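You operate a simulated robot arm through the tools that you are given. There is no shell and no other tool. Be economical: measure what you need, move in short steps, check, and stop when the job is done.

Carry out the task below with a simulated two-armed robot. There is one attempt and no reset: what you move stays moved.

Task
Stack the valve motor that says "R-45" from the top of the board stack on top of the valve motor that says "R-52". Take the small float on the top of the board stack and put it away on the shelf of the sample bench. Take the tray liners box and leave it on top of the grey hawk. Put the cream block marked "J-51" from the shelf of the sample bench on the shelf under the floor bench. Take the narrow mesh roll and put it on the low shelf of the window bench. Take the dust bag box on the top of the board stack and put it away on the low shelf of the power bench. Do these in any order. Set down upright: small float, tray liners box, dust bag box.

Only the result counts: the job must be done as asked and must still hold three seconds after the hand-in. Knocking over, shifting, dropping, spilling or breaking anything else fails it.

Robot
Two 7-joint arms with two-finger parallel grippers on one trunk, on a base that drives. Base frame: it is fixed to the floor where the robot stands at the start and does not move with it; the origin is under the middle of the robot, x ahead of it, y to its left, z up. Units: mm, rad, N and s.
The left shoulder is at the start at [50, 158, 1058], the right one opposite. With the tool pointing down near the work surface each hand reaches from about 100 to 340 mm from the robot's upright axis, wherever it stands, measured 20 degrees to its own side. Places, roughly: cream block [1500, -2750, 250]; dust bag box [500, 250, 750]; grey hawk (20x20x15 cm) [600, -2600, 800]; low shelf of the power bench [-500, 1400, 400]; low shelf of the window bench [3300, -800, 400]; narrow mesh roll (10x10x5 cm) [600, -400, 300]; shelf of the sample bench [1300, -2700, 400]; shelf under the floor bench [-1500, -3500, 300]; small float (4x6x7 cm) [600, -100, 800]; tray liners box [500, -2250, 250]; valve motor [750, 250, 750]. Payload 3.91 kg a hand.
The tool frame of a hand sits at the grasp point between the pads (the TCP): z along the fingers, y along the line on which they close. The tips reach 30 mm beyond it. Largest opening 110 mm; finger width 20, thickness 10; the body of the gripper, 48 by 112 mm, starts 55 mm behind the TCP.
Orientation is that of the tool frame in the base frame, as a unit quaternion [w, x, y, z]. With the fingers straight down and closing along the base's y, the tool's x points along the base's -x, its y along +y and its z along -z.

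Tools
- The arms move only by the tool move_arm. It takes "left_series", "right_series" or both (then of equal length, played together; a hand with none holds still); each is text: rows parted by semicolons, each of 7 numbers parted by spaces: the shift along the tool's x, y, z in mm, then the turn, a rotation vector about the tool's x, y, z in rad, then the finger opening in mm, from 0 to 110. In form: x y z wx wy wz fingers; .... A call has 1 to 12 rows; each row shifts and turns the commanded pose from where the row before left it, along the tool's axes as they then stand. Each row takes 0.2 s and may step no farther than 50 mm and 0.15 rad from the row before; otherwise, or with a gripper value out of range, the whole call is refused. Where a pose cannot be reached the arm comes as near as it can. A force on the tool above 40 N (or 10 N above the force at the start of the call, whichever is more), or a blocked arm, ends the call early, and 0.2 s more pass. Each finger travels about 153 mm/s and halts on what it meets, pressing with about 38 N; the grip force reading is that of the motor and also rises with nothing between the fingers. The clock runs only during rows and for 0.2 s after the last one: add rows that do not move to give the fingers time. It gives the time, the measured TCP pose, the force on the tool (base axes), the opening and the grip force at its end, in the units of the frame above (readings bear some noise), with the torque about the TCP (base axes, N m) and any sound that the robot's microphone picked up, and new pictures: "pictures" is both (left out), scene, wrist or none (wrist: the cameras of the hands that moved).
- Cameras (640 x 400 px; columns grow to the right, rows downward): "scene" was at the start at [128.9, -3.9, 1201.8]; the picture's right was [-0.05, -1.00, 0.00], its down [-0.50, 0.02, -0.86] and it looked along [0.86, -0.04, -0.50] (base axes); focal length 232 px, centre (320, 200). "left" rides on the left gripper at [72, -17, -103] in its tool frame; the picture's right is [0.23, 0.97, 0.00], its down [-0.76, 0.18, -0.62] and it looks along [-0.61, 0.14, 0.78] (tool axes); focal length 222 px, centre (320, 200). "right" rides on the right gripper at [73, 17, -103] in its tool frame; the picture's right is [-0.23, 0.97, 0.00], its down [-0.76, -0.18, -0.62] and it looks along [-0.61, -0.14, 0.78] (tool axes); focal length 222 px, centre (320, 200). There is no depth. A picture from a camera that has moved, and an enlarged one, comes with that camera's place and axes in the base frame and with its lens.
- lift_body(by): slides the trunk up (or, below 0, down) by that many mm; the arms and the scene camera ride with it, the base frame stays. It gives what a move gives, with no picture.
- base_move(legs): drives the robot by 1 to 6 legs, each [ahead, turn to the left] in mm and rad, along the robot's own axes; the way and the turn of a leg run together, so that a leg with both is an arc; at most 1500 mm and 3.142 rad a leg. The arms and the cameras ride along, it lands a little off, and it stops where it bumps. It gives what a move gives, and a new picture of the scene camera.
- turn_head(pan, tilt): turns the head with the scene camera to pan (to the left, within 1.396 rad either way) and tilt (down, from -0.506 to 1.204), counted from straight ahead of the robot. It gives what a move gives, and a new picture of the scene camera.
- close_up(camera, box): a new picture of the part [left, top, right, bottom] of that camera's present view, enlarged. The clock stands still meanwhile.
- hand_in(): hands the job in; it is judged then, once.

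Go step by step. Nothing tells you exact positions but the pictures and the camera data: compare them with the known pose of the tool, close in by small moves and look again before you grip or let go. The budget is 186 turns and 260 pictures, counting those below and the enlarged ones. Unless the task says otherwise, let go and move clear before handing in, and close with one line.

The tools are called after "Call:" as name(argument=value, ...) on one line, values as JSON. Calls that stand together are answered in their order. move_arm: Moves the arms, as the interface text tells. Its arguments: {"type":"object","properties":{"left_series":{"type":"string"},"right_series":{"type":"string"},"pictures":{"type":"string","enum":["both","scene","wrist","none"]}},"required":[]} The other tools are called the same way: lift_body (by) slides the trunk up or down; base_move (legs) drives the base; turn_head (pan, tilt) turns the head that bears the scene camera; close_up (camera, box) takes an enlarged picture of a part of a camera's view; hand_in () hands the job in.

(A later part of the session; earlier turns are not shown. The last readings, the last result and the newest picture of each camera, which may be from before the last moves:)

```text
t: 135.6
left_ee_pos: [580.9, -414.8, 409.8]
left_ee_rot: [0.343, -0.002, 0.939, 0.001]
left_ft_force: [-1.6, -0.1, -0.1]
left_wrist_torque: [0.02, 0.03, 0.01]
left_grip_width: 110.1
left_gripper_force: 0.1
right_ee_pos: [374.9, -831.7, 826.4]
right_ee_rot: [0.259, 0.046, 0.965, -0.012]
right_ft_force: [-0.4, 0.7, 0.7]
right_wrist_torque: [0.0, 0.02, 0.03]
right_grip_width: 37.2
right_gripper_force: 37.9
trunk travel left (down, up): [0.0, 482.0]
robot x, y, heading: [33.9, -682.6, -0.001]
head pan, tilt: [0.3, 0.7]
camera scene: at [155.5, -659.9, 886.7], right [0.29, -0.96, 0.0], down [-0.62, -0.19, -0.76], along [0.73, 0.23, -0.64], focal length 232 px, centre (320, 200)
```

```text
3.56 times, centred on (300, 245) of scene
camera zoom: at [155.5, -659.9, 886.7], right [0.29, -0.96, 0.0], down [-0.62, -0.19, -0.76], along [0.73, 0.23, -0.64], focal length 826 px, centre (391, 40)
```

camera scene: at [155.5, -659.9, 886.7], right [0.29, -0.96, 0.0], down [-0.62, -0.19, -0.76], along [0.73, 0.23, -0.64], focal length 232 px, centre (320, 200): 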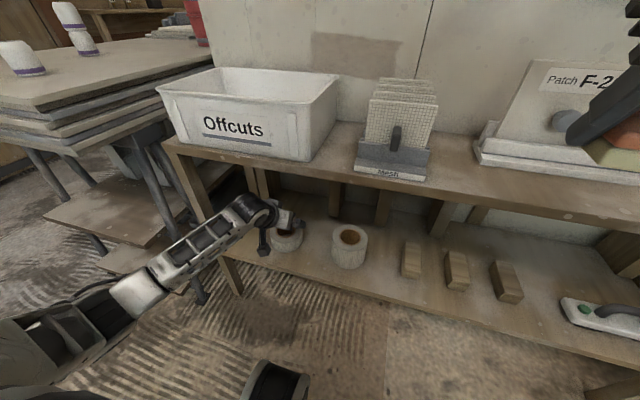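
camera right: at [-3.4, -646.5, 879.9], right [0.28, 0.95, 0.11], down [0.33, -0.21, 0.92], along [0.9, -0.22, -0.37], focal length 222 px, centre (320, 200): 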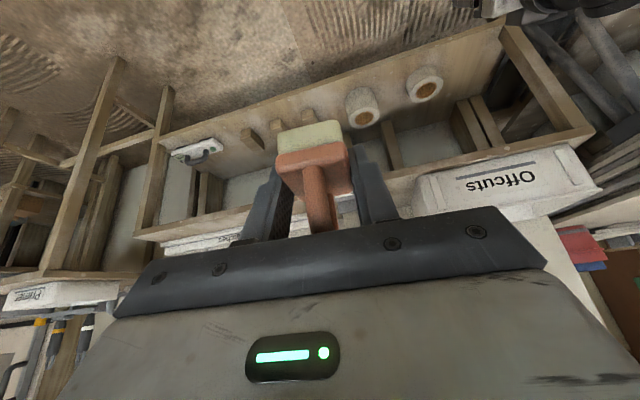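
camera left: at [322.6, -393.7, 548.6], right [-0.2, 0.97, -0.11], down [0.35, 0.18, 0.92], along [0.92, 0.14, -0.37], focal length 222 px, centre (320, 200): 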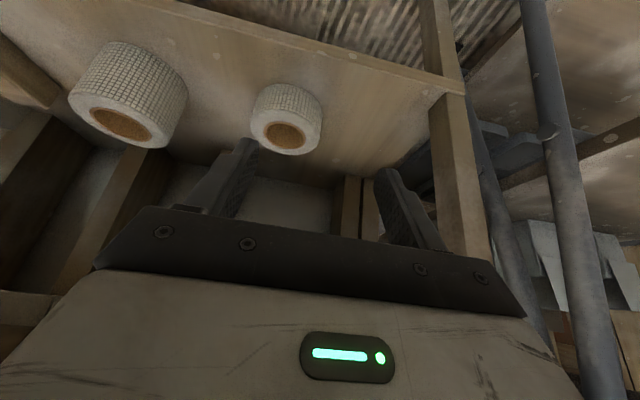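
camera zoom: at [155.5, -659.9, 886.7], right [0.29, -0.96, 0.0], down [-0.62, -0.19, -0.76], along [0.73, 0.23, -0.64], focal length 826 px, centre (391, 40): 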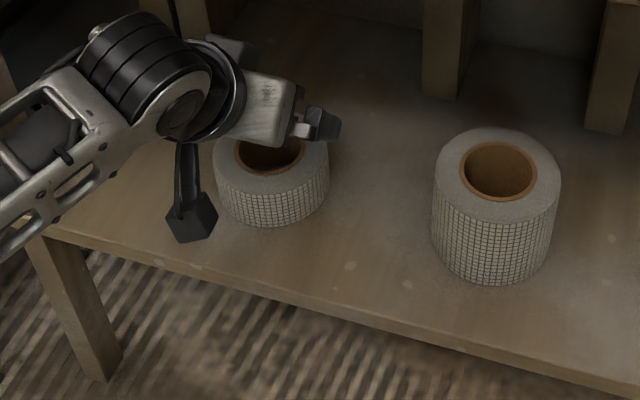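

Centred within about 1 mm. I'll lower with the fingers either side.

Call:
move_arm(left_series="13 1 15 0 0 0 110; 10 0 12 0 0 0 110; 8 0 9 0 0 0 110; 0 0 0 0 0 0 110", pictures="none")

Call:
close_up(camera="left", box=[160, 40, 480, 240])

Call:
close_up(camera="scene", box=[230, 190, 350, 270])

```text
t: 136.6
left_ee_pos: [580.5, -414.6, 361.7]
left_ee_rot: [0.342, -0.002, 0.94, 0.001]
left_ft_force: [0.4, 1.0, -0.7]
left_wrist_torque: [0.01, 0.04, -0.02]
left_grip_width: 109.9
left_gripper_force: 0.0
right_ee_pos: [374.8, -830.0, 827.4]
right_ee_rot: [0.258, 0.045, 0.965, -0.011]
right_ft_force: [0.5, 0.1, -0.4]
right_wrist_torque: [0.01, 0.01, 0.02]
right_grip_width: 36.8
right_gripper_force: 38.0
trunk travel left (down, up): [0.0, 482.0]
robot x, y, heading: [34.8, -685.3, -0.003]
head pan, tilt: [0.3, 0.7]
```

```text
2.00 times, centred on (320, 140) of left
camera zoom: at [458.6, -431.1, 394.8], right [-0.18, 0.97, -0.15], down [0.18, 0.18, 0.97], along [0.97, 0.14, -0.21], focal length 444 px, centre (320, 320)
```

zoom: 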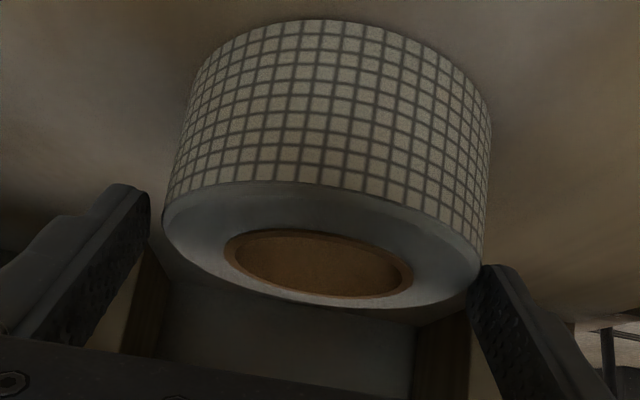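

```text
5.00 times, centred on (290, 230) of scene
camera zoom: at [155.5, -659.9, 886.6], right [0.29, -0.96, 0.0], down [-0.62, -0.19, -0.76], along [0.73, 0.23, -0.64], focal length 1161 px, centre (470, 50)
```

zoom: 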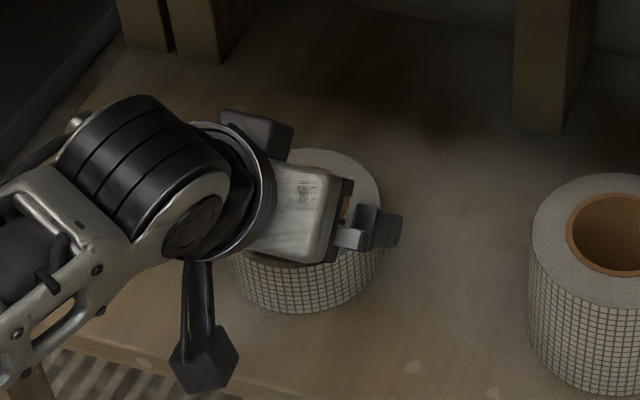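

Call:
move_arm(left_series="5 0.5 6 0 0 0 110; 5 0 6 0 0 0 110; 5 0 6 0 0 0 110; 0 0 0 0 0 0 110", pictures="none")

Call:
close_up(camera="left", box=[160, 40, 480, 240])

```text
t: 137.6
left_ee_pos: [579.3, -413.5, 339.4]
left_ee_rot: [0.342, -0.002, 0.94, 0.0]
left_ft_force: [-0.5, -0.1, -0.1]
left_wrist_torque: [0.0, -0.03, 0.04]
left_grip_width: 109.8
left_gripper_force: 0.1
right_ee_pos: [375.0, -832.1, 827.6]
right_ee_rot: [0.259, 0.046, 0.965, -0.011]
right_ft_force: [-0.6, 0.3, -0.2]
right_wrist_torque: [-0.01, -0.01, -0.02]
right_grip_width: 37.1
right_gripper_force: 37.7
trunk travel left (down, up): [0.0, 482.0]
robot x, y, heading: [36.8, -685.9, -0.004]
head pan, tilt: [0.3, 0.7]
```

```text
2.00 times, centred on (320, 140) of left
camera zoom: at [458.4, -430.5, 371.4], right [-0.18, 0.97, -0.15], down [0.18, 0.18, 0.97], along [0.97, 0.14, -0.21], focal length 444 px, centre (320, 320)
```

zoom: 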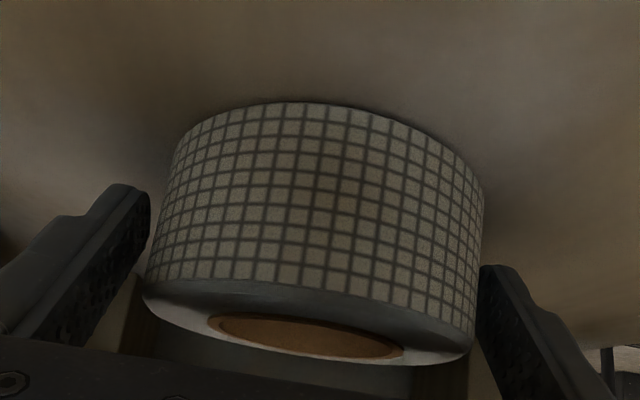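

The roll is between the fingers. I'll advance 6 mm and close.

Call:
move_arm(left_series="-5 0 4 0 0 0 110; 0 0 0 0 0 0 95; 0 0 0 0 0 0 80; 0 0 0 0 0 0 80", pictures="none")

```text
t: 138.6
left_ee_pos: [586.6, -413.5, 337.7]
left_ee_rot: [0.343, -0.002, 0.939, 0.001]
left_ft_force: [0.2, 0.5, 0.2]
left_wrist_torque: [0.0, -0.04, -0.05]
left_grip_width: 98.9
left_gripper_force: 38.3
right_ee_pos: [375.5, -830.4, 826.5]
right_ee_rot: [0.259, 0.046, 0.965, -0.012]
right_ft_force: [-0.4, -0.2, -0.9]
right_wrist_torque: [0.03, 0.04, -0.01]
right_grip_width: 37.2
right_gripper_force: 38.3
trunk travel left (down, up): [0.0, 482.0]
robot x, y, heading: [37.1, -684.8, 0.004]
head pan, tilt: [0.3, 0.7]
```

Gripped at 99 mm. I'll lift 45 mm and back out.

Call:
move_arm(left_series="14 0 -18 0 0 0 80; -28 0 -16 0 0 0 80; -15 0 -17 0 0 0 80; 0 0 0 0 0 0 80")

```text
t: 139.6
left_ee_pos: [576.1, -413.9, 397.7]
left_ee_rot: [0.343, -0.001, 0.939, 0.0]
left_ft_force: [-0.5, -0.5, -1.0]
left_wrist_torque: [-0.01, 0.01, -0.02]
left_grip_width: 99.1
left_gripper_force: 38.7
right_ee_pos: [374.6, -831.4, 825.6]
right_ee_rot: [0.258, 0.045, 0.965, -0.01]
right_ft_force: [0.3, 0.0, -1.1]
right_wrist_torque: [0.01, -0.04, 0.01]
right_grip_width: 37.1
right_gripper_force: 37.8
trunk travel left (down, up): [0.0, 482.0]
robot x, y, heading: [37.2, -683.9, -0.003]
head pan, tilt: [0.3, 0.7]
camera scene: at [155.6, -659.9, 886.6], right [0.29, -0.96, 0.0], down [-0.62, -0.19, -0.76], along [0.73, 0.23, -0.64], focal length 232 px, centre (320, 200)
camera left: at [454.7, -431.4, 429.5], right [-0.18, 0.97, -0.15], down [0.18, 0.18, 0.97], along [0.97, 0.15, -0.21], focal length 222 px, centre (320, 200)
```

scene: 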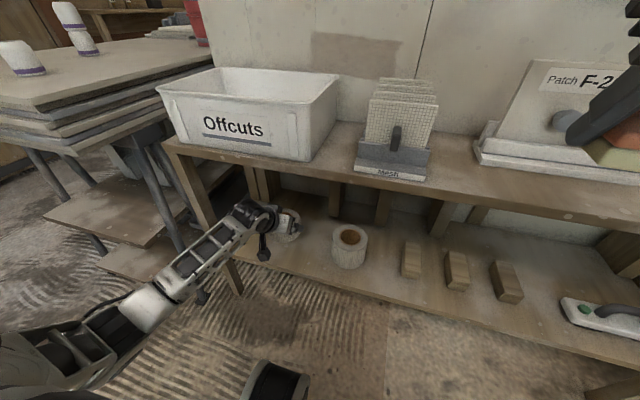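
left: 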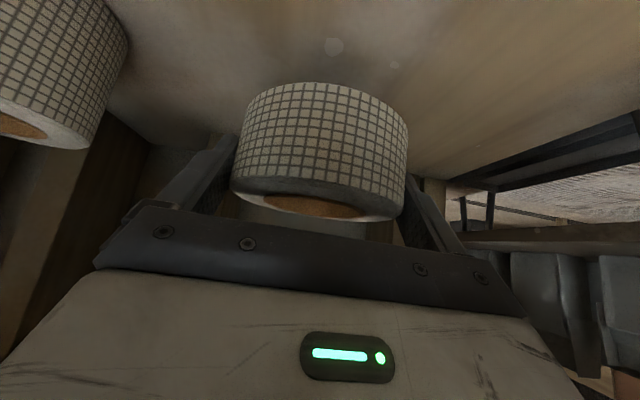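

The roll is held. I'll back out and look toward the -y side of the room.

Call:
base_move(legs=[[-420, 0]])

Call:
lift_body(by=300)

Call:
turn_head(pan=-0.9, tilt=0.35)

```text
t: 142.2
left_ee_pos: [156.0, -412.3, 396.7]
left_ee_rot: [0.343, -0.003, 0.939, 0.001]
left_ft_force: [0.2, -0.1, -2.8]
left_wrist_torque: [0.03, 0.03, 0.01]
left_grip_width: 99.0
left_gripper_force: 38.1
right_ee_pos: [-45.1, -830.4, 826.6]
right_ee_rot: [0.258, 0.044, 0.965, -0.011]
right_ft_force: [0.2, 0.5, -1.6]
right_wrist_torque: [0.02, 0.02, -0.03]
right_grip_width: 37.1
right_gripper_force: 38.4
trunk travel left (down, up): [0.0, 482.0]
robot x, y, heading: [-381.7, -685.1, -0.003]
head pan, tilt: [0.3, 0.7]
camera scene: at [-264.5, -659.5, 886.6], right [0.3, -0.96, 0.0], down [-0.62, -0.19, -0.76], along [0.73, 0.23, -0.64], focal length 232 px, centre (320, 200)
```

scene: 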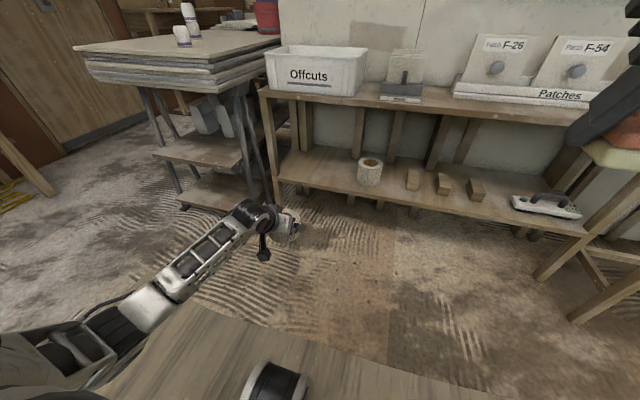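

```text
t: 145.2
left_ee_pos: [155.5, -412.3, 696.9]
left_ee_rot: [0.342, -0.002, 0.94, 0.001]
left_ft_force: [0.9, -0.2, -2.2]
left_wrist_torque: [-0.01, -0.04, 0.01]
left_grip_width: 99.0
left_gripper_force: 37.8
right_ee_pos: [-44.6, -831.0, 1126.4]
right_ee_rot: [0.258, 0.045, 0.965, -0.011]
right_ft_force: [-0.2, 0.7, -1.2]
right_wrist_torque: [-0.03, -0.01, -0.01]
right_grip_width: 36.8
right_gripper_force: 38.1
trunk travel left (down, up): [-300.0, 182.0]
robot x, y, heading: [-382.9, -688.7, -0.008]
head pan, tilt: [0.3, 0.7]
```

```text
t: 146.6
left_ee_pos: [157.0, -413.3, 695.1]
left_ee_rot: [0.343, -0.003, 0.939, 0.001]
left_ft_force: [-0.8, -1.2, -1.2]
left_wrist_torque: [-0.02, 0.0, 0.02]
left_grip_width: 98.9
left_gripper_force: 38.1
right_ee_pos: [-44.9, -829.4, 1126.7]
right_ee_rot: [0.259, 0.044, 0.965, -0.011]
right_ft_force: [-0.4, 0.1, -0.3]
right_wrist_torque: [-0.03, -0.05, 0.02]
right_grip_width: 37.2
right_gripper_force: 38.2
trunk travel left (down, up): [-300.0, 182.0]
robot x, y, heading: [-383.5, -683.7, -0.004]
head pan, tilt: [-0.901, 0.351]
camera scene: at [-287.7, -757.5, 1218.0], right [-0.78, -0.62, 0.0], down [-0.21, 0.27, -0.94], along [0.58, -0.74, -0.34], focal length 232 px, centre (320, 200)
```

scene: 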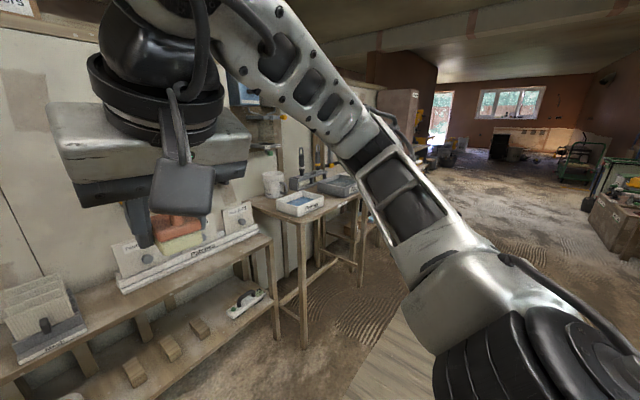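

I'll turn to -y and advance along the aisle to survey.

Call:
base_move(legs=[[0, -1.567], [900, 0]])

Call:
turn_head(pan=0.55, tilt=0.35)

```text
t: 155.2
left_ee_pos: [-101.2, -2125.5, 695.7]
left_ee_rot: [0.245, 0.66, 0.668, -0.241]
left_ft_force: [0.1, -0.5, -1.0]
left_wrist_torque: [0.03, 0.01, 0.02]
left_grip_width: 99.0
left_gripper_force: 38.4
right_ee_pos: [-519.8, -1927.8, 1127.1]
right_ee_rot: [0.175, 0.711, 0.654, -0.19]
right_ft_force: [0.2, -0.2, -0.4]
right_wrist_torque: [0.0, -0.03, -0.01]
right_grip_width: 37.1
right_gripper_force: 38.3
trunk travel left (down, up): [-300.0, 182.0]
robot x, y, heading: [-376.2, -1588.7, -1.566]
head pan, tilt: [-0.901, 0.351]
camera scene: at [-450.4, -1684.7, 1218.0], right [-0.63, 0.78, 0.0], down [0.27, 0.22, -0.94], along [-0.73, -0.59, -0.34], focal length 232 px, centre (320, 200)
```

scene: 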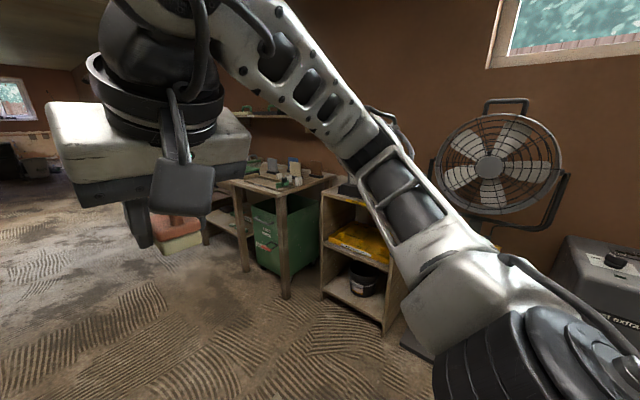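

```text
t: 156.7
left_ee_pos: [-101.3, -2125.3, 696.6]
left_ee_rot: [0.244, 0.66, 0.668, -0.241]
left_ft_force: [0.0, 0.0, -1.8]
left_wrist_torque: [0.06, 0.0, 0.0]
left_grip_width: 98.9
left_gripper_force: 37.6
right_ee_pos: [-520.6, -1927.7, 1126.5]
right_ee_rot: [0.176, 0.711, 0.653, -0.191]
right_ft_force: [0.1, 0.3, -0.3]
right_wrist_torque: [0.01, 0.0, 0.0]
right_grip_width: 37.1
right_gripper_force: 38.3
trunk travel left (down, up): [-300.0, 182.0]
robot x, y, heading: [-379.9, -1584.5, -1.567]
head pan, tilt: [0.55, 0.351]
camera scene: at [-328.7, -1705.3, 1218.0], right [-0.85, -0.53, 0.0], down [-0.18, 0.29, -0.94], along [0.5, -0.8, -0.34], focal length 232 px, centre (320, 200)
```

scene: 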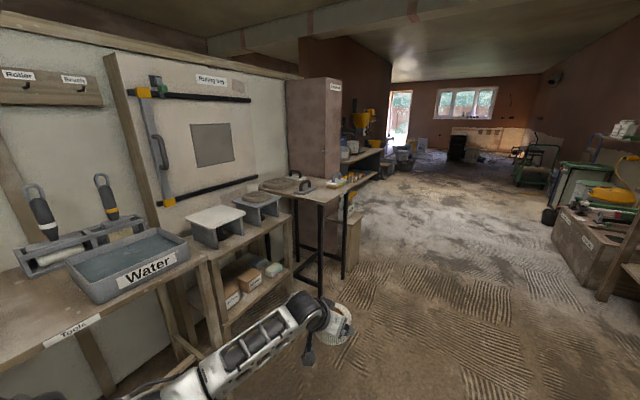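

The sample and window benches lie behind this dividing wall, reachable past the board stack's left side; the hawks and tray liners box are here on this side. I'll take the float and roll round first, and do the tray liners on the way back.

Call:
base_move(legs=[[0, 3.138], [1200, 0], [830, 0], [0, -1.2], [900, 0], [0, -0.37]])

Call:
turn_head(pan=-0.1, tilt=0.35)

```text
t: 180.8
left_ee_pos: [770.7, 1191.2, 685.6]
left_ee_rot: [0.328, -0.181, 0.926, 0.053]
left_ft_force: [-0.4, 0.4, -0.7]
left_wrist_torque: [-0.03, 0.03, 0.03]
left_grip_width: 99.0
left_gripper_force: 38.0
right_ee_pos: [740.6, 743.2, 1127.2]
right_ee_rot: [0.256, -0.138, 0.956, 0.039]
right_ft_force: [0.0, -0.2, -1.4]
right_wrist_torque: [0.0, -0.01, 0.03]
right_grip_width: 37.1
right_gripper_force: 38.2
trunk travel left (down, up): [-300.0, 182.0]
robot x, y, heading: [371.5, 749.9, 0.38]
head pan, tilt: [0.55, 0.351]
stopped in leg 5: the robot was blocked; the commanded pose is now the measured one
camera scene: at [463.8, 841.4, 1218.4], right [0.8, -0.6, 0.0], down [-0.21, -0.28, -0.94], along [0.56, 0.75, -0.34], focal length 232 px, centre (320, 200)
```

scene: 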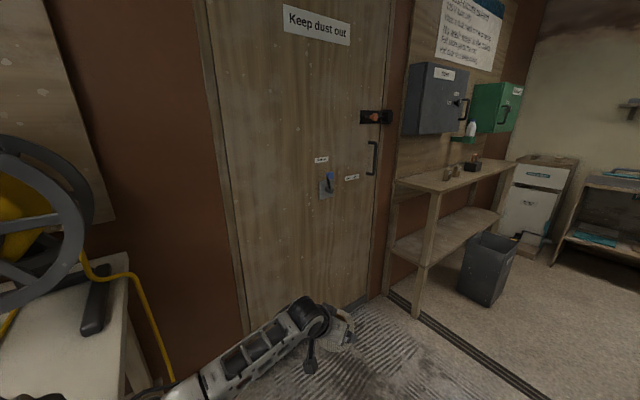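

```text
t: 181.9
left_ee_pos: [770.9, 1192.8, 686.2]
left_ee_rot: [0.328, -0.182, 0.926, 0.054]
left_ft_force: [0.3, 0.1, -2.0]
left_wrist_torque: [-0.02, 0.05, 0.01]
left_grip_width: 99.0
left_gripper_force: 38.2
right_ee_pos: [742.4, 743.2, 1126.0]
right_ee_rot: [0.256, -0.138, 0.956, 0.039]
right_ft_force: [-1.0, -0.3, -1.2]
right_wrist_torque: [0.01, -0.03, 0.0]
right_grip_width: 37.4
right_gripper_force: 38.2
trunk travel left (down, up): [-300.0, 182.0]
robot x, y, heading: [368.6, 747.4, 0.38]
head pan, tilt: [-0.099, 0.351]
camera scene: at [497.9, 792.2, 1217.9], right [0.28, -0.96, 0.0], down [-0.33, -0.09, -0.94], along [0.9, 0.26, -0.34], focal length 232 px, centre (320, 200)
```

scene: 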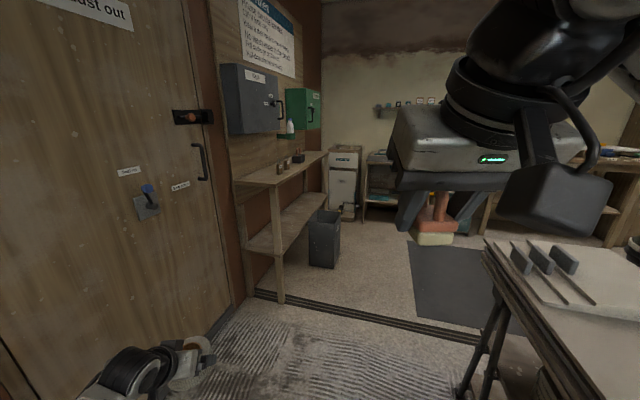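

The left elbow brushed something at the power bench's end. I'll turn right, which moves it away, and check that nothing there has moved.

Call:
base_move(legs=[[0, -0.45]])

Call:
turn_head(pan=1.396, tilt=0.5)

```text
t: 183.6
left_ee_pos: [921.6, 974.1, 685.9]
left_ee_rot: [0.331, 0.031, 0.943, -0.022]
left_ft_force: [-0.2, -0.6, -2.2]
left_wrist_torque: [0.0, 0.01, -0.01]
left_grip_width: 98.8
left_gripper_force: 37.9
right_ee_pos: [700.4, 583.8, 1127.2]
right_ee_rot: [0.258, 0.078, 0.963, -0.02]
right_ft_force: [-0.3, 0.3, -0.5]
right_wrist_torque: [-0.02, 0.0, 0.0]
right_grip_width: 37.0
right_gripper_force: 37.6
trunk travel left (down, up): [-300.0, 182.0]
robot x, y, heading: [370.8, 748.7, -0.07]
head pan, tilt: [-0.099, 0.351]
camera scene: at [502.6, 733.4, 1218.0], right [-0.17, -0.99, 0.0], down [-0.34, 0.06, -0.94], along [0.93, -0.16, -0.34], focal length 232 px, centre (320, 200)
```

scene: 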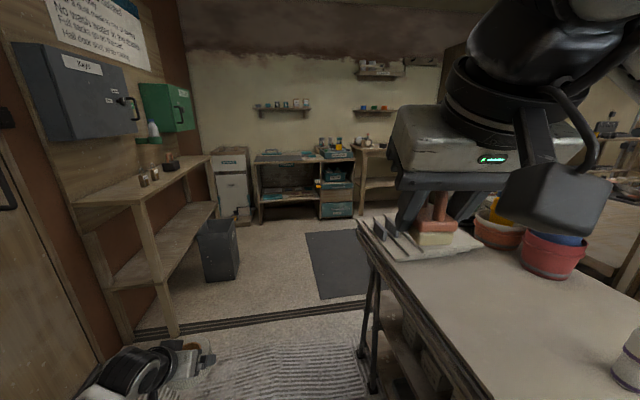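

```text
t: 185.2
left_ee_pos: [922.2, 974.1, 685.3]
left_ee_rot: [0.332, 0.032, 0.942, -0.022]
left_ft_force: [0.0, 1.0, -0.5]
left_wrist_torque: [0.0, 0.0, -0.01]
left_grip_width: 99.0
left_gripper_force: 38.3
right_ee_pos: [700.2, 582.7, 1126.3]
right_ee_rot: [0.258, 0.079, 0.963, -0.02]
right_ft_force: [0.3, -0.1, -0.8]
right_wrist_torque: [-0.03, 0.03, 0.03]
right_grip_width: 37.0
right_gripper_force: 38.1
trunk travel left (down, up): [-300.0, 182.0]
robot x, y, heading: [373.2, 751.2, -0.072]
head pan, tilt: [1.396, 0.499]
camera scene: at [433.1, 837.6, 1204.4], right [0.97, -0.24, 0.0], down [-0.12, -0.46, -0.88], along [0.21, 0.85, -0.48], focal length 232 px, centre (320, 200)
```

scene: 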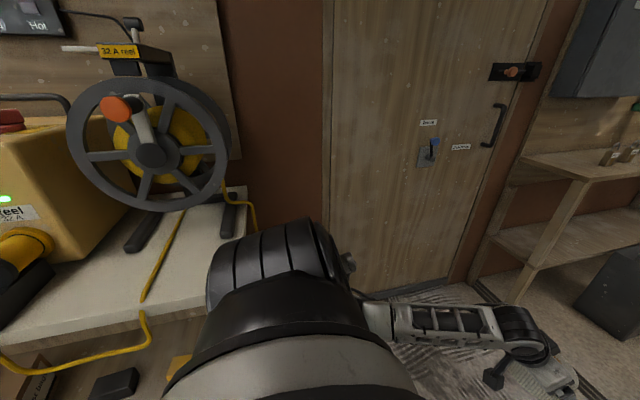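

Everything at the power bench is in place. I'll go on past the board stack toward the back room and look right.

Call:
turn_head(pan=-0.6, tilt=0.45)

Call:
base_move(legs=[[0, 0.11], [1500, 0], [250, 0]])

```text
t: 187.1
left_ee_pos: [922.9, 975.3, 685.9]
left_ee_rot: [0.333, 0.031, 0.942, -0.022]
left_ft_force: [-0.4, 0.0, -1.8]
left_wrist_torque: [0.03, 0.03, -0.02]
left_grip_width: 98.9
left_gripper_force: 38.3
right_ee_pos: [700.9, 583.8, 1127.8]
right_ee_rot: [0.259, 0.079, 0.962, -0.021]
right_ft_force: [-0.3, 0.1, 0.0]
right_wrist_torque: [-0.03, 0.01, -0.02]
right_grip_width: 37.1
right_gripper_force: 38.0
trunk travel left (down, up): [-300.0, 182.0]
robot x, y, heading: [373.4, 752.1, -0.078]
head pan, tilt: [-0.6, 0.45]
camera scene: at [482.9, 692.2, 1208.8], right [-0.62, -0.78, 0.0], down [-0.34, 0.27, -0.9], along [0.7, -0.56, -0.44], focal length 232 px, centre (320, 200)
```

scene: 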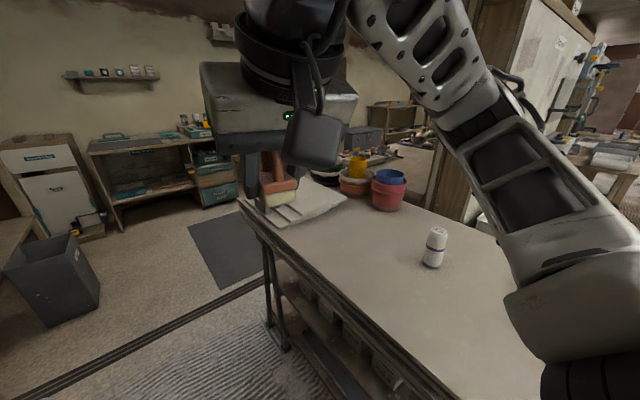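

```text
t: 196.5
left_ee_pos: [2634.6, 1090.9, 685.3]
left_ee_rot: [0.331, -0.018, 0.943, -0.004]
left_ft_force: [-1.0, -0.5, -2.1]
left_wrist_torque: [0.0, 0.02, 0.0]
left_grip_width: 98.8
left_gripper_force: 37.6
right_ee_pos: [2452.6, 678.6, 1127.6]
right_ee_rot: [0.259, 0.029, 0.965, -0.008]
right_ft_force: [-0.6, 0.0, -0.5]
right_wrist_torque: [-0.02, 0.01, -0.05]
right_grip_width: 37.2
right_gripper_force: 38.0
trunk travel left (down, up): [-300.0, 182.0]
robot x, y, heading: [2108.4, 812.6, 0.031]
head pan, tilt: [-0.6, 0.45]
camera scene: at [2226.1, 764.4, 1208.8], right [-0.54, -0.84, 0.0], down [-0.37, 0.23, -0.9], along [0.76, -0.48, -0.44], focal length 232 px, centre (320, 200)
```

scene: 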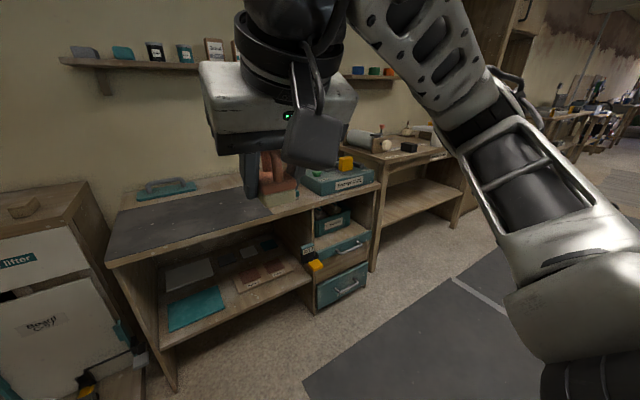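

The window bench (front x about 3120, y -256 to -1385) has a mostly empty low shelf. I'll turn to -y and look along the route.

Call:
turn_head(pan=0, tilt=0.45)

Call:
base_move(legs=[[0, -1.6]])

```text
t: 197.5
left_ee_pos: [2634.4, 1091.2, 686.0]
left_ee_rot: [0.334, -0.018, 0.942, -0.004]
left_ft_force: [0.3, -0.6, -1.0]
left_wrist_torque: [0.0, 0.01, -0.01]
left_grip_width: 99.2
left_gripper_force: 38.1
right_ee_pos: [2453.6, 679.2, 1125.9]
right_ee_rot: [0.258, 0.029, 0.966, -0.007]
right_ft_force: [-0.2, -0.1, -1.1]
right_wrist_torque: [0.02, -0.02, -0.03]
right_grip_width: 37.0
right_gripper_force: 37.7
trunk travel left (down, up): [-300.0, 182.0]
robot x, y, heading: [2108.4, 807.4, 0.032]
head pan, tilt: [0.0, 0.45]
camera scene: at [2240.3, 816.7, 1208.8], right [0.03, -1.0, 0.0], down [-0.44, -0.01, -0.9], along [0.9, 0.03, -0.44], focal length 232 px, centre (320, 200)
```

scene: 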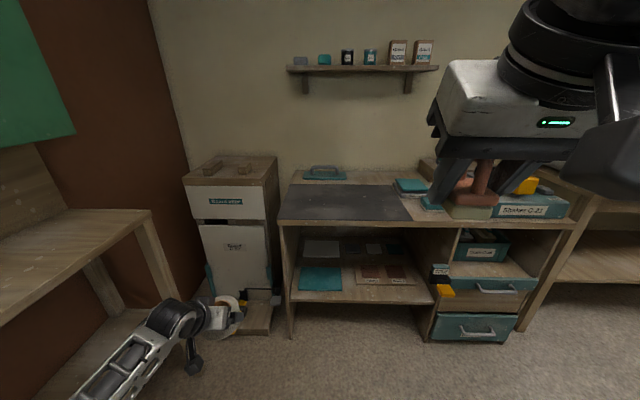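

```text
t: 201.7
left_ee_pos: [2379.4, 282.0, 684.2]
left_ee_rot: [0.23, 0.66, 0.673, -0.24]
left_ft_force: [-0.5, -0.2, -1.6]
left_wrist_torque: [0.05, 0.01, 0.0]
left_grip_width: 99.0
left_gripper_force: 38.3
right_ee_pos: [1970.6, 470.6, 1127.3]
right_ee_rot: [0.175, 0.71, 0.655, -0.191]
right_ft_force: [0.0, 1.0, 0.1]
right_wrist_torque: [0.03, 0.01, -0.02]
right_grip_width: 36.8
right_gripper_force: 38.2
trunk travel left (down, up): [-300.0, 182.0]
robot x, y, heading: [2109.5, 811.6, -1.564]
head pan, tilt: [0.0, 0.45]
camera scene: at [2110.0, 680.4, 1208.8], right [-1.0, -0.01, 0.0], down [-0.01, 0.44, -0.9], along [0.01, -0.9, -0.44], focal length 232 px, centre (320, 200)
```

scene: 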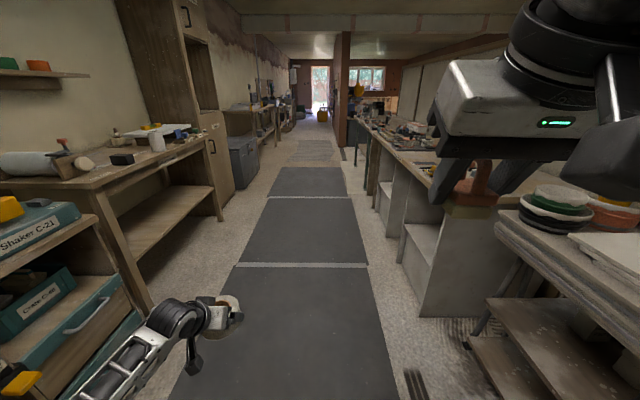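

The corridor is clear. I'll drive down to y about -950, face the window bench and lower the trunk.

Call:
base_move(legs=[[1000, 0], [760, 0], [0, 1.564]])

Call:
lift_body(by=-300)

Call:
close_up(camera="scene", box=[0, 0, 640, 400])

```text
t: 214.4
left_ee_pos: [2664.8, -654.9, 684.7]
left_ee_rot: [0.332, -0.013, 0.943, -0.006]
left_ft_force: [0.2, 0.3, -1.1]
left_wrist_torque: [-0.01, 0.02, 0.0]
left_grip_width: 99.0
left_gripper_force: 37.7
right_ee_pos: [2480.8, -1065.6, 1126.7]
right_ee_rot: [0.259, 0.034, 0.965, -0.008]
right_ft_force: [-0.2, -0.2, 0.1]
right_wrist_torque: [0.01, 0.0, 0.01]
right_grip_width: 37.2
right_gripper_force: 38.2
trunk travel left (down, up): [-300.0, 182.0]
robot x, y, heading: [2141.5, -931.8, 0.026]
head pan, tilt: [0.0, 0.45]
camera scene: at [2268.5, -925.1, 1208.8], right [0.02, -1.0, 0.0], down [-0.44, -0.01, -0.9], along [0.9, 0.02, -0.44], focal length 232 px, centre (320, 200)
```

scene: 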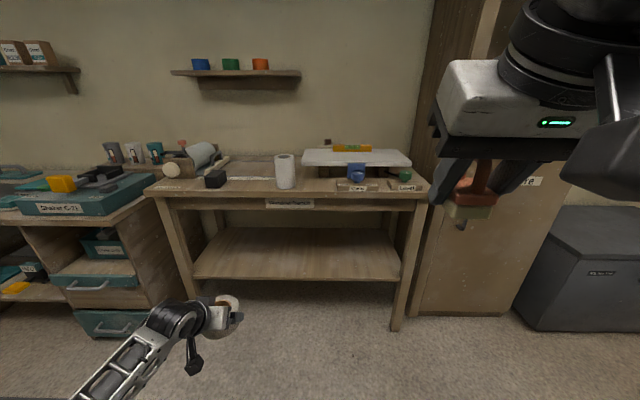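

```text
t: 217.4
left_ee_pos: [2665.4, -654.1, 385.9]
left_ee_rot: [0.332, -0.013, 0.943, -0.006]
left_ft_force: [-1.2, 0.3, -2.2]
left_wrist_torque: [0.01, 0.02, 0.03]
left_grip_width: 98.7
left_gripper_force: 37.9
right_ee_pos: [2479.4, -1065.5, 826.9]
right_ee_rot: [0.259, 0.034, 0.965, -0.009]
right_ft_force: [-0.6, 0.9, -1.0]
right_wrist_torque: [0.04, 0.02, 0.02]
right_grip_width: 37.4
right_gripper_force: 37.3
trunk travel left (down, up): [0.0, 482.0]
robot x, y, heading: [2138.7, -931.1, 0.025]
head pan, tilt: [0.0, 0.45]
```

```text
1.00 times, centred on (320, 200) of scene (not enlarged: the box is as wide or as high as the picture)
camera zoom: at [2268.4, -925.1, 908.9], right [0.02, -1.0, 0.0], down [-0.44, -0.01, -0.9], along [0.9, 0.02, -0.44], focal length 232 px, centre (320, 200)
```

zoom: 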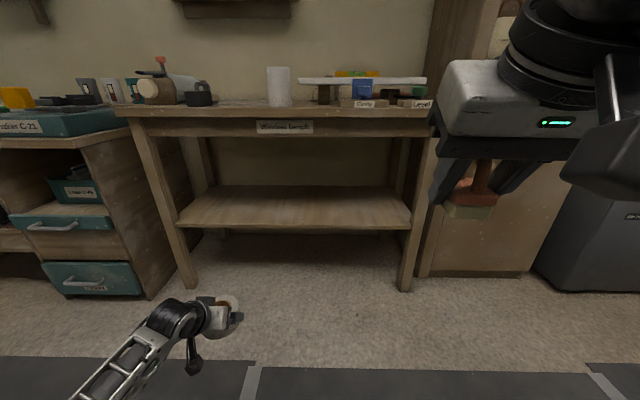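

The shelf is at z about 365 with its front at x about 3115. I'll raise the roll a little and drive in.

Call:
move_arm(left_series="-18 0 -21 0 0 0 80; -18 0 -21 0 0 0 80; 0 0 0 0 0 0 80", right_series="-20 0 -35 0 0 0 20; -20 0 -35 0 0 0 20; 0 0 0 0 0 0 20", pictures="none")

Call:
base_move(legs=[[520, 0]])

```text
t: 218.2
left_ee_pos: [2666.4, -654.3, 441.5]
left_ee_rot: [0.332, -0.013, 0.943, -0.007]
left_ft_force: [-0.1, 0.3, -1.5]
left_wrist_torque: [0.01, 0.02, 0.01]
left_grip_width: 98.8
left_gripper_force: 37.9
right_ee_pos: [2478.7, -1065.9, 908.5]
right_ee_rot: [0.259, 0.033, 0.965, -0.009]
right_ft_force: [0.1, 0.6, -0.1]
right_wrist_torque: [-0.03, -0.02, -0.01]
right_grip_width: 36.9
right_gripper_force: 38.1
trunk travel left (down, up): [0.0, 482.0]
robot x, y, heading: [2138.2, -929.9, 0.02]
head pan, tilt: [0.0, 0.45]
```

```text
t: 221.2
left_ee_pos: [3188.8, -641.5, 441.6]
left_ee_rot: [0.332, -0.014, 0.943, -0.006]
left_ft_force: [0.6, 0.1, -1.2]
left_wrist_torque: [-0.01, 0.03, 0.01]
left_grip_width: 99.0
left_gripper_force: 38.0
right_ee_pos: [3000.7, -1056.2, 907.7]
right_ee_rot: [0.258, 0.033, 0.965, -0.007]
right_ft_force: [0.2, 0.4, -0.7]
right_wrist_torque: [0.0, -0.02, 0.02]
right_grip_width: 37.5
right_gripper_force: 38.0
trunk travel left (down, up): [0.0, 482.0]
robot x, y, heading: [2660.8, -915.5, 0.022]
head pan, tilt: [0.0, 0.45]
camera scene: at [2790.4, -913.4, 908.8], right [0.02, -1.0, 0.0], down [-0.44, -0.01, -0.9], along [0.9, 0.02, -0.44], focal length 232 px, centre (320, 200)
```

scene: 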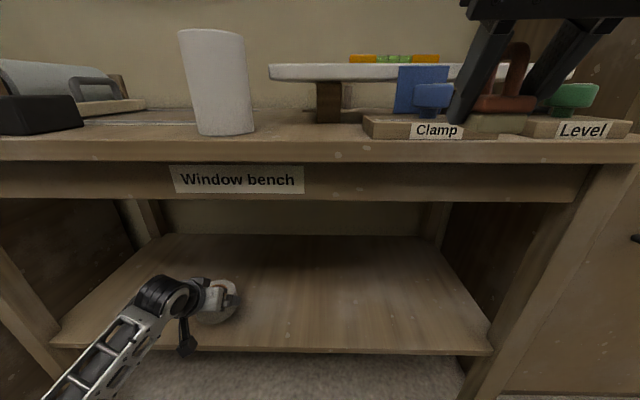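

Call:
move_arm(left_series="-20 0 16 0 0 0 80; -20 0 16 0 0 0 80; 13 0 16 0 0 0 80; 6 0 8 0 0 0 80; 0 0 0 0 0 0 80", pictures="none")

Call:
move_arm(left_series="3 0 4 0 0 0 80; 2 0 2.5 0 0 0 80; 2 0 2.5 0 0 0 80; 0 0 0 0 0 0 80", pictures="scene")

```text
t: 222.4
left_ee_pos: [3243.7, -641.5, 419.6]
left_ee_rot: [0.343, -0.012, 0.939, -0.005]
left_ft_force: [-2.9, -0.7, 31.7]
left_wrist_torque: [1.51, -0.72, 0.11]
left_grip_width: 99.3
left_gripper_force: 38.1
right_ee_pos: [2998.8, -1055.1, 909.1]
right_ee_rot: [0.26, 0.034, 0.965, -0.007]
right_ft_force: [1.3, 0.6, -0.2]
right_wrist_torque: [0.01, 0.01, -0.03]
right_grip_width: 37.2
right_gripper_force: 37.9
trunk travel left (down, up): [0.0, 482.0]
robot x, y, heading: [2660.6, -917.1, 0.024]
head pan, tilt: [0.0, 0.45]
```

```text
t: 222.8
left_ee_pos: [3245.6, -640.6, 418.8]
left_ee_rot: [0.345, -0.012, 0.939, -0.007]
left_ft_force: [-1.9, -1.1, 12.5]
left_wrist_torque: [0.33, 0.37, 0.02]
left_grip_width: 99.5
left_gripper_force: 38.1
right_ee_pos: [3000.8, -1053.6, 907.2]
right_ee_rot: [0.26, 0.033, 0.965, -0.008]
right_ft_force: [0.0, 0.3, -0.3]
right_wrist_torque: [0.03, 0.02, 0.01]
right_grip_width: 37.3
right_gripper_force: 38.3
trunk travel left (down, up): [0.0, 482.0]
robot x, y, heading: [2659.4, -918.6, 0.021]
head pan, tilt: [0.0, 0.45]
stopped in row 1 (left hand): the force on the tool passed its limit at 44 N (the readings are from after the stop); the commanded pose is now the measured one
camera scene: at [2789.5, -913.8, 908.5], right [0.02, -1.0, 0.0], down [-0.43, -0.01, -0.9], along [0.9, 0.02, -0.43], focal length 232 px, centre (320, 200)
```

scene: 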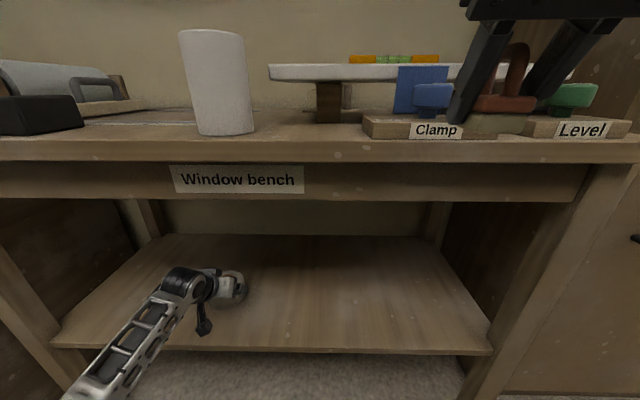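

The roll is down on the shelf. I'll open fully, wait, and look.

Call:
move_arm(left_series="0 0 0 0 0 0 100; 0 0 0 0 0 0 110; 0 0 0 0 0 0 110; 0 0 0 0 0 0 110", pictures="wrist")

```text
t: 223.8
left_ee_pos: [3243.7, -641.2, 414.8]
left_ee_rot: [0.341, -0.012, 0.94, -0.008]
left_ft_force: [0.3, -0.4, -0.3]
left_wrist_torque: [0.01, -0.01, 0.01]
left_grip_width: 109.9
left_gripper_force: 0.1
right_ee_pos: [3001.9, -1054.6, 908.0]
right_ee_rot: [0.259, 0.033, 0.965, -0.008]
right_ft_force: [-0.1, -1.1, 0.5]
right_wrist_torque: [-0.02, -0.03, 0.01]
right_grip_width: 37.1
right_gripper_force: 37.8
trunk travel left (down, up): [0.0, 482.0]
robot x, y, heading: [2658.5, -916.7, 0.021]
head pan, tilt: [0.0, 0.45]
camera left: at [3122.7, -659.7, 448.0], right [-0.19, 0.97, -0.17], down [0.18, 0.2, 0.96], along [0.96, 0.16, -0.21], focal length 222 px, centre (320, 200)
```

left: 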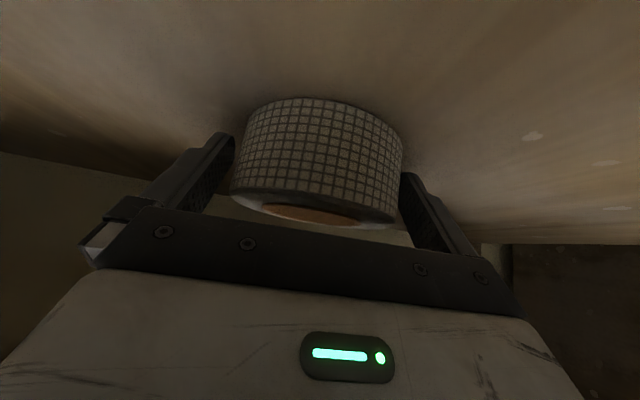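

Call:
move_arm(left_series="0 0 -20 0 0 0 110; 0 0 -40 0 0 0 110; 0 0 -40 0 0 0 110; 0 0 0 0 0 0 110", pictures="wrist")

Call:
base_move(legs=[[-540, 0]])

```text
t: 224.8
left_ee_pos: [3179.7, -641.1, 492.5]
left_ee_rot: [0.341, -0.013, 0.94, -0.006]
left_ft_force: [-0.3, -0.8, -0.2]
left_wrist_torque: [0.03, 0.0, 0.04]
left_grip_width: 109.8
left_gripper_force: 0.1
right_ee_pos: [3001.3, -1053.6, 907.5]
right_ee_rot: [0.259, 0.034, 0.965, -0.008]
right_ft_force: [0.0, 0.7, -0.1]
right_wrist_torque: [0.01, -0.01, 0.02]
right_grip_width: 36.9
right_gripper_force: 38.6
trunk travel left (down, up): [0.0, 482.0]
robot x, y, heading: [2662.7, -918.2, 0.023]
head pan, tilt: [0.0, 0.45]
camera left: at [3058.4, -659.1, 525.2], right [-0.19, 0.97, -0.17], down [0.18, 0.2, 0.96], along [0.96, 0.16, -0.21], focal length 222 px, centre (320, 200)
```

left: 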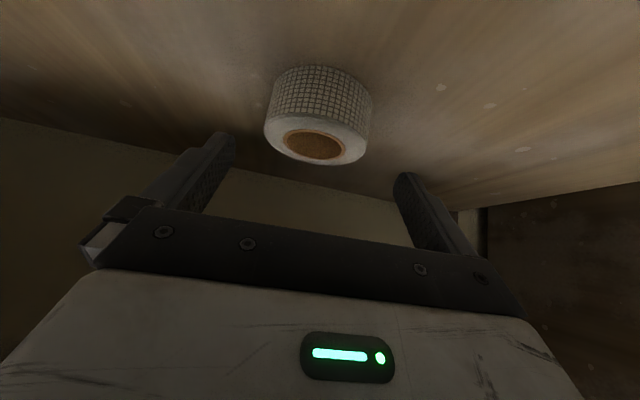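

```text
t: 227.9
left_ee_pos: [2645.4, -652.1, 491.1]
left_ee_rot: [0.341, -0.014, 0.94, -0.007]
left_ft_force: [-0.4, -0.1, -0.4]
left_wrist_torque: [-0.02, -0.05, -0.01]
left_grip_width: 110.0
left_gripper_force: 0.1
right_ee_pos: [2468.1, -1065.7, 907.7]
right_ee_rot: [0.259, 0.032, 0.965, -0.007]
right_ft_force: [-0.3, 0.0, -1.6]
right_wrist_torque: [0.02, 0.01, 0.03]
right_grip_width: 37.3
right_gripper_force: 37.6
trunk travel left (down, up): [0.0, 482.0]
robot x, y, heading: [2127.2, -930.8, 0.024]
head pan, tilt: [0.0, 0.45]
camera scene: at [2256.6, -926.1, 908.8], right [0.03, -1.0, 0.0], down [-0.44, -0.01, -0.9], along [0.9, 0.02, -0.44], focal length 232 px, centre (320, 200)
```

scene: 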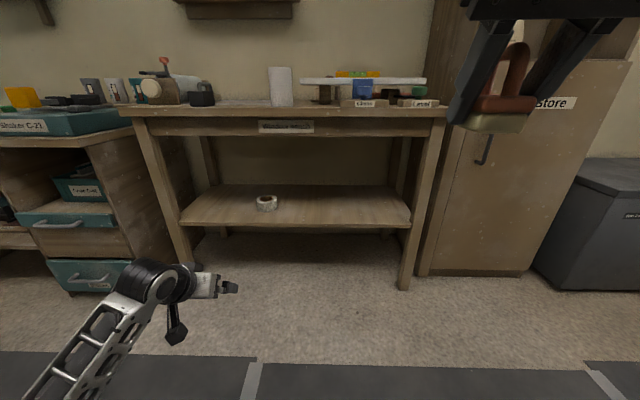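

The roll rests on the window bench's low shelf. I'll head for the sample bench now: down the corridor, then face -x.

Call:
lift_body(by=200)

Call:
base_move(legs=[[0, -1.594], [1000, 0], [0, -0.6]])

```text
t: 230.1
left_ee_pos: [2644.6, -652.6, 692.3]
left_ee_rot: [0.341, -0.014, 0.94, -0.006]
left_ft_force: [0.1, 0.0, 0.5]
left_wrist_torque: [-0.05, 0.01, 0.01]
left_grip_width: 109.7
left_gripper_force: 0.0
right_ee_pos: [2468.1, -1066.7, 1108.0]
right_ee_rot: [0.259, 0.031, 0.965, -0.007]
right_ft_force: [0.2, 0.7, -0.2]
right_wrist_torque: [0.0, -0.01, -0.03]
right_grip_width: 37.4
right_gripper_force: 38.2
trunk travel left (down, up): [-200.0, 282.0]
robot x, y, heading: [2126.4, -928.8, 0.03]
head pan, tilt: [0.0, 0.45]
```

```text
t: 240.8
left_ee_pos: [2047.0, -2507.9, 690.3]
left_ee_rot: [0.15, 0.831, 0.439, -0.307]
left_ft_force: [-0.2, 0.0, -0.5]
left_wrist_torque: [-0.02, 0.0, 0.03]
left_grip_width: 109.6
left_gripper_force: 0.1
right_ee_pos: [1813.2, -2121.3, 1107.4]
right_ee_rot: [0.112, 0.874, 0.411, -0.234]
right_ft_force: [0.4, 0.2, -1.0]
right_wrist_torque: [0.01, 0.0, 0.02]
right_grip_width: 37.1
right_gripper_force: 37.4
trunk travel left (down, up): [-200.0, 282.0]
robot x, y, heading: [2124.2, -1921.0, -2.166]
head pan, tilt: [0.0, 0.45]
camera scene: at [2049.2, -2032.8, 1108.8], right [-0.83, 0.56, 0.0], down [0.25, 0.36, -0.9], along [-0.51, -0.74, -0.44], focal length 232 px, centre (320, 200)
```

scene: 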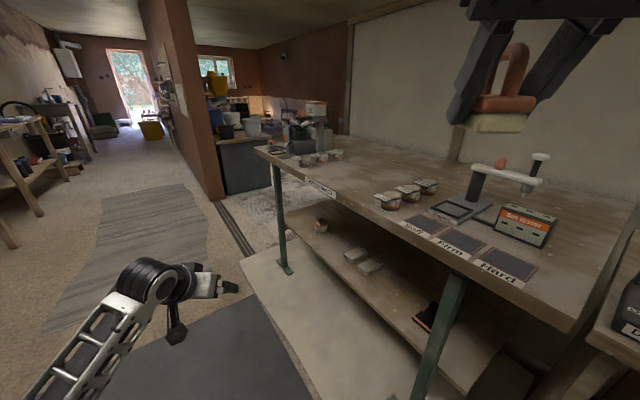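

I see the sample bench, with cream blocks on its low shelf, and a passage beyond it. I'll get face-on to it.

Call:
base_move(legs=[[0, 0.595], [760, 0], [0, -1.571]])

Call:
lift_body(by=-200)

Call:
turn_head(pan=0, tilt=0.55)

```text
t: 250.1
left_ee_pos: [1605.8, -2972.0, 691.8]
left_ee_rot: [-0.001, 0.941, 0.024, -0.339]
left_ft_force: [3.3, 0.4, 1.4]
left_wrist_torque: [-0.03, 0.24, -0.04]
left_grip_width: 109.8
left_gripper_force: 0.0
right_ee_pos: [1774.6, -2554.9, 1107.2]
right_ee_rot: [-0.006, 0.966, -0.025, -0.259]
right_ft_force: [1.1, -0.1, -0.3]
right_wrist_torque: [-0.02, 0.01, 0.02]
right_grip_width: 37.0
right_gripper_force: 38.1
trunk travel left (down, up): [-200.0, 282.0]
robot x, y, heading: [2120.0, -2684.9, -3.103]
head pan, tilt: [0.0, 0.45]
stopped in leg 3: the force on the tool passed its limit at 55 N (the readings are from after the stop); the commanded pose is now the measured one
camera scene: at [1985.8, -2689.2, 1108.9], right [-0.04, 1.0, 0.0], down [0.43, 0.02, -0.9], along [-0.9, -0.04, -0.43], focal length 232 px, centre (320, 200)
```

scene: 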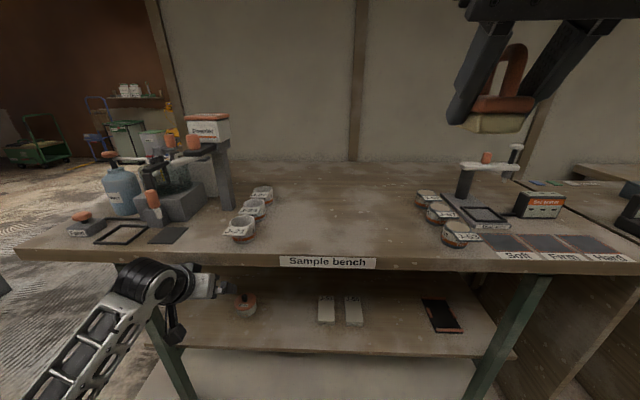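

```text
t: 252.3
left_ee_pos: [1604.5, -2972.1, 489.8]
left_ee_rot: [-0.001, 0.94, 0.024, -0.339]
left_ft_force: [0.1, 0.3, 0.0]
left_wrist_torque: [0.0, -0.01, 0.01]
left_grip_width: 109.9
left_gripper_force: 0.1
right_ee_pos: [1774.5, -2552.7, 906.8]
right_ee_rot: [-0.006, 0.966, -0.025, -0.257]
right_ft_force: [-0.3, 0.0, -0.3]
right_wrist_torque: [0.04, -0.01, -0.02]
right_grip_width: 36.7
right_gripper_force: 37.7
trunk travel left (down, up): [0.0, 482.0]
robot x, y, heading: [2118.5, -2683.2, -3.098]
head pan, tilt: [0.0, 0.45]
```

```text
t: 252.9
left_ee_pos: [1604.3, -2972.6, 491.9]
left_ee_rot: [-0.002, 0.94, 0.024, -0.339]
left_ft_force: [1.0, 0.2, 0.6]
left_wrist_torque: [-0.01, -0.01, 0.0]
left_grip_width: 110.0
left_gripper_force: 0.1
right_ee_pos: [1773.7, -2552.6, 906.6]
right_ee_rot: [-0.006, 0.966, -0.025, -0.258]
right_ft_force: [0.4, 0.4, 0.1]
right_wrist_torque: [-0.02, 0.01, 0.03]
right_grip_width: 37.2
right_gripper_force: 38.4
trunk travel left (down, up): [0.0, 482.0]
robot x, y, heading: [2116.9, -2683.6, -3.1]
head pan, tilt: [0.0, 0.55]
camera scene: at [1987.5, -2689.2, 899.8], right [-0.04, 1.0, 0.0], down [0.52, 0.02, -0.85], along [-0.85, -0.03, -0.52], focal length 232 px, centre (320, 200)
```

scene: 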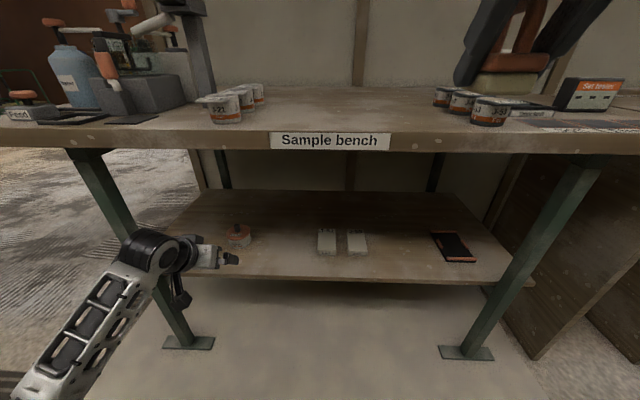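

The left gripper bumped the bench edge while turning, but nothing on it appears moved. The shelf is at z about 330 with its front at x about 1517. I'll read the block labels and lower the float hand.

Call:
close_up(camera="scene", box=[210, 215, 390, 275])

Call:
move_arm(right_series="22 -10 38 0 0 0 20; 22 -10 38 0 0 0 20; 22 -10 38 0 0 0 20; 22 -10 38 0 0 0 20; 22 -10 38 0 0 0 20; 22 -10 38 0 0 0 20; 22 -10 38 0 0 0 20; 22 -10 38 0 0 0 20; 22 -10 38 0 0 0 20; 22 -10 38 0 0 0 20; 22 -10 38 0 0 0 20", pictures="scene")

```text
3.56 times, centred on (300, 245) of scene
camera zoom: at [1987.5, -2689.2, 899.8], right [-0.04, 1.0, 0.0], down [0.52, 0.02, -0.85], along [-0.85, -0.03, -0.52], focal length 826 px, centre (391, 40)
```

zoom: 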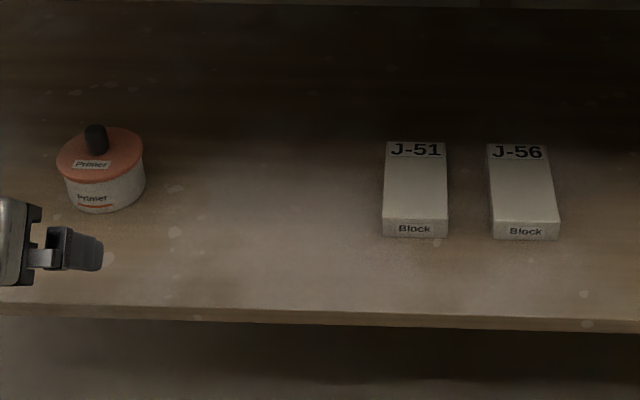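

```text
t: 255.3
left_ee_pos: [1605.1, -2972.8, 490.7]
left_ee_rot: [-0.001, 0.94, 0.024, -0.339]
left_ft_force: [-0.6, 0.7, -0.3]
left_wrist_torque: [-0.02, 0.02, -0.01]
left_grip_width: 110.0
left_gripper_force: 0.1
right_ee_pos: [1750.0, -2450.7, 431.5]
right_ee_rot: [-0.006, 0.966, -0.025, -0.259]
right_ft_force: [0.4, -0.7, 0.4]
right_wrist_torque: [0.0, 0.01, 0.02]
right_grip_width: 37.4
right_gripper_force: 38.0
right hand out of reach, approached as far as the arm can: row 5, 6, 7
trunk travel left (down, up): [0.0, 482.0]
robot x, y, heading: [2118.8, -2685.3, -3.107]
head pan, tilt: [0.0, 0.55]
camera scene: at [1987.5, -2689.2, 899.8], right [-0.04, 1.0, 0.0], down [0.52, 0.02, -0.85], along [-0.85, -0.03, -0.52], focal length 232 px, centre (320, 200)
```

scene: 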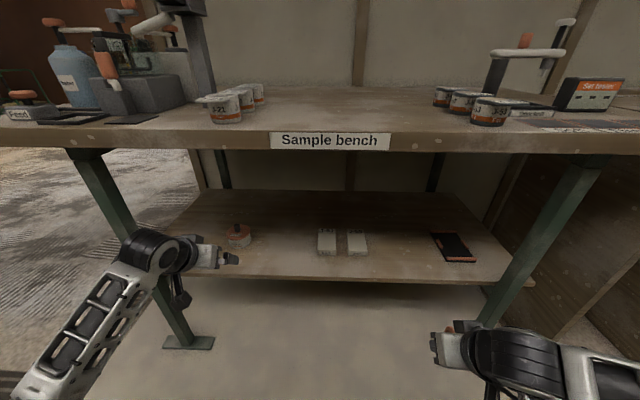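

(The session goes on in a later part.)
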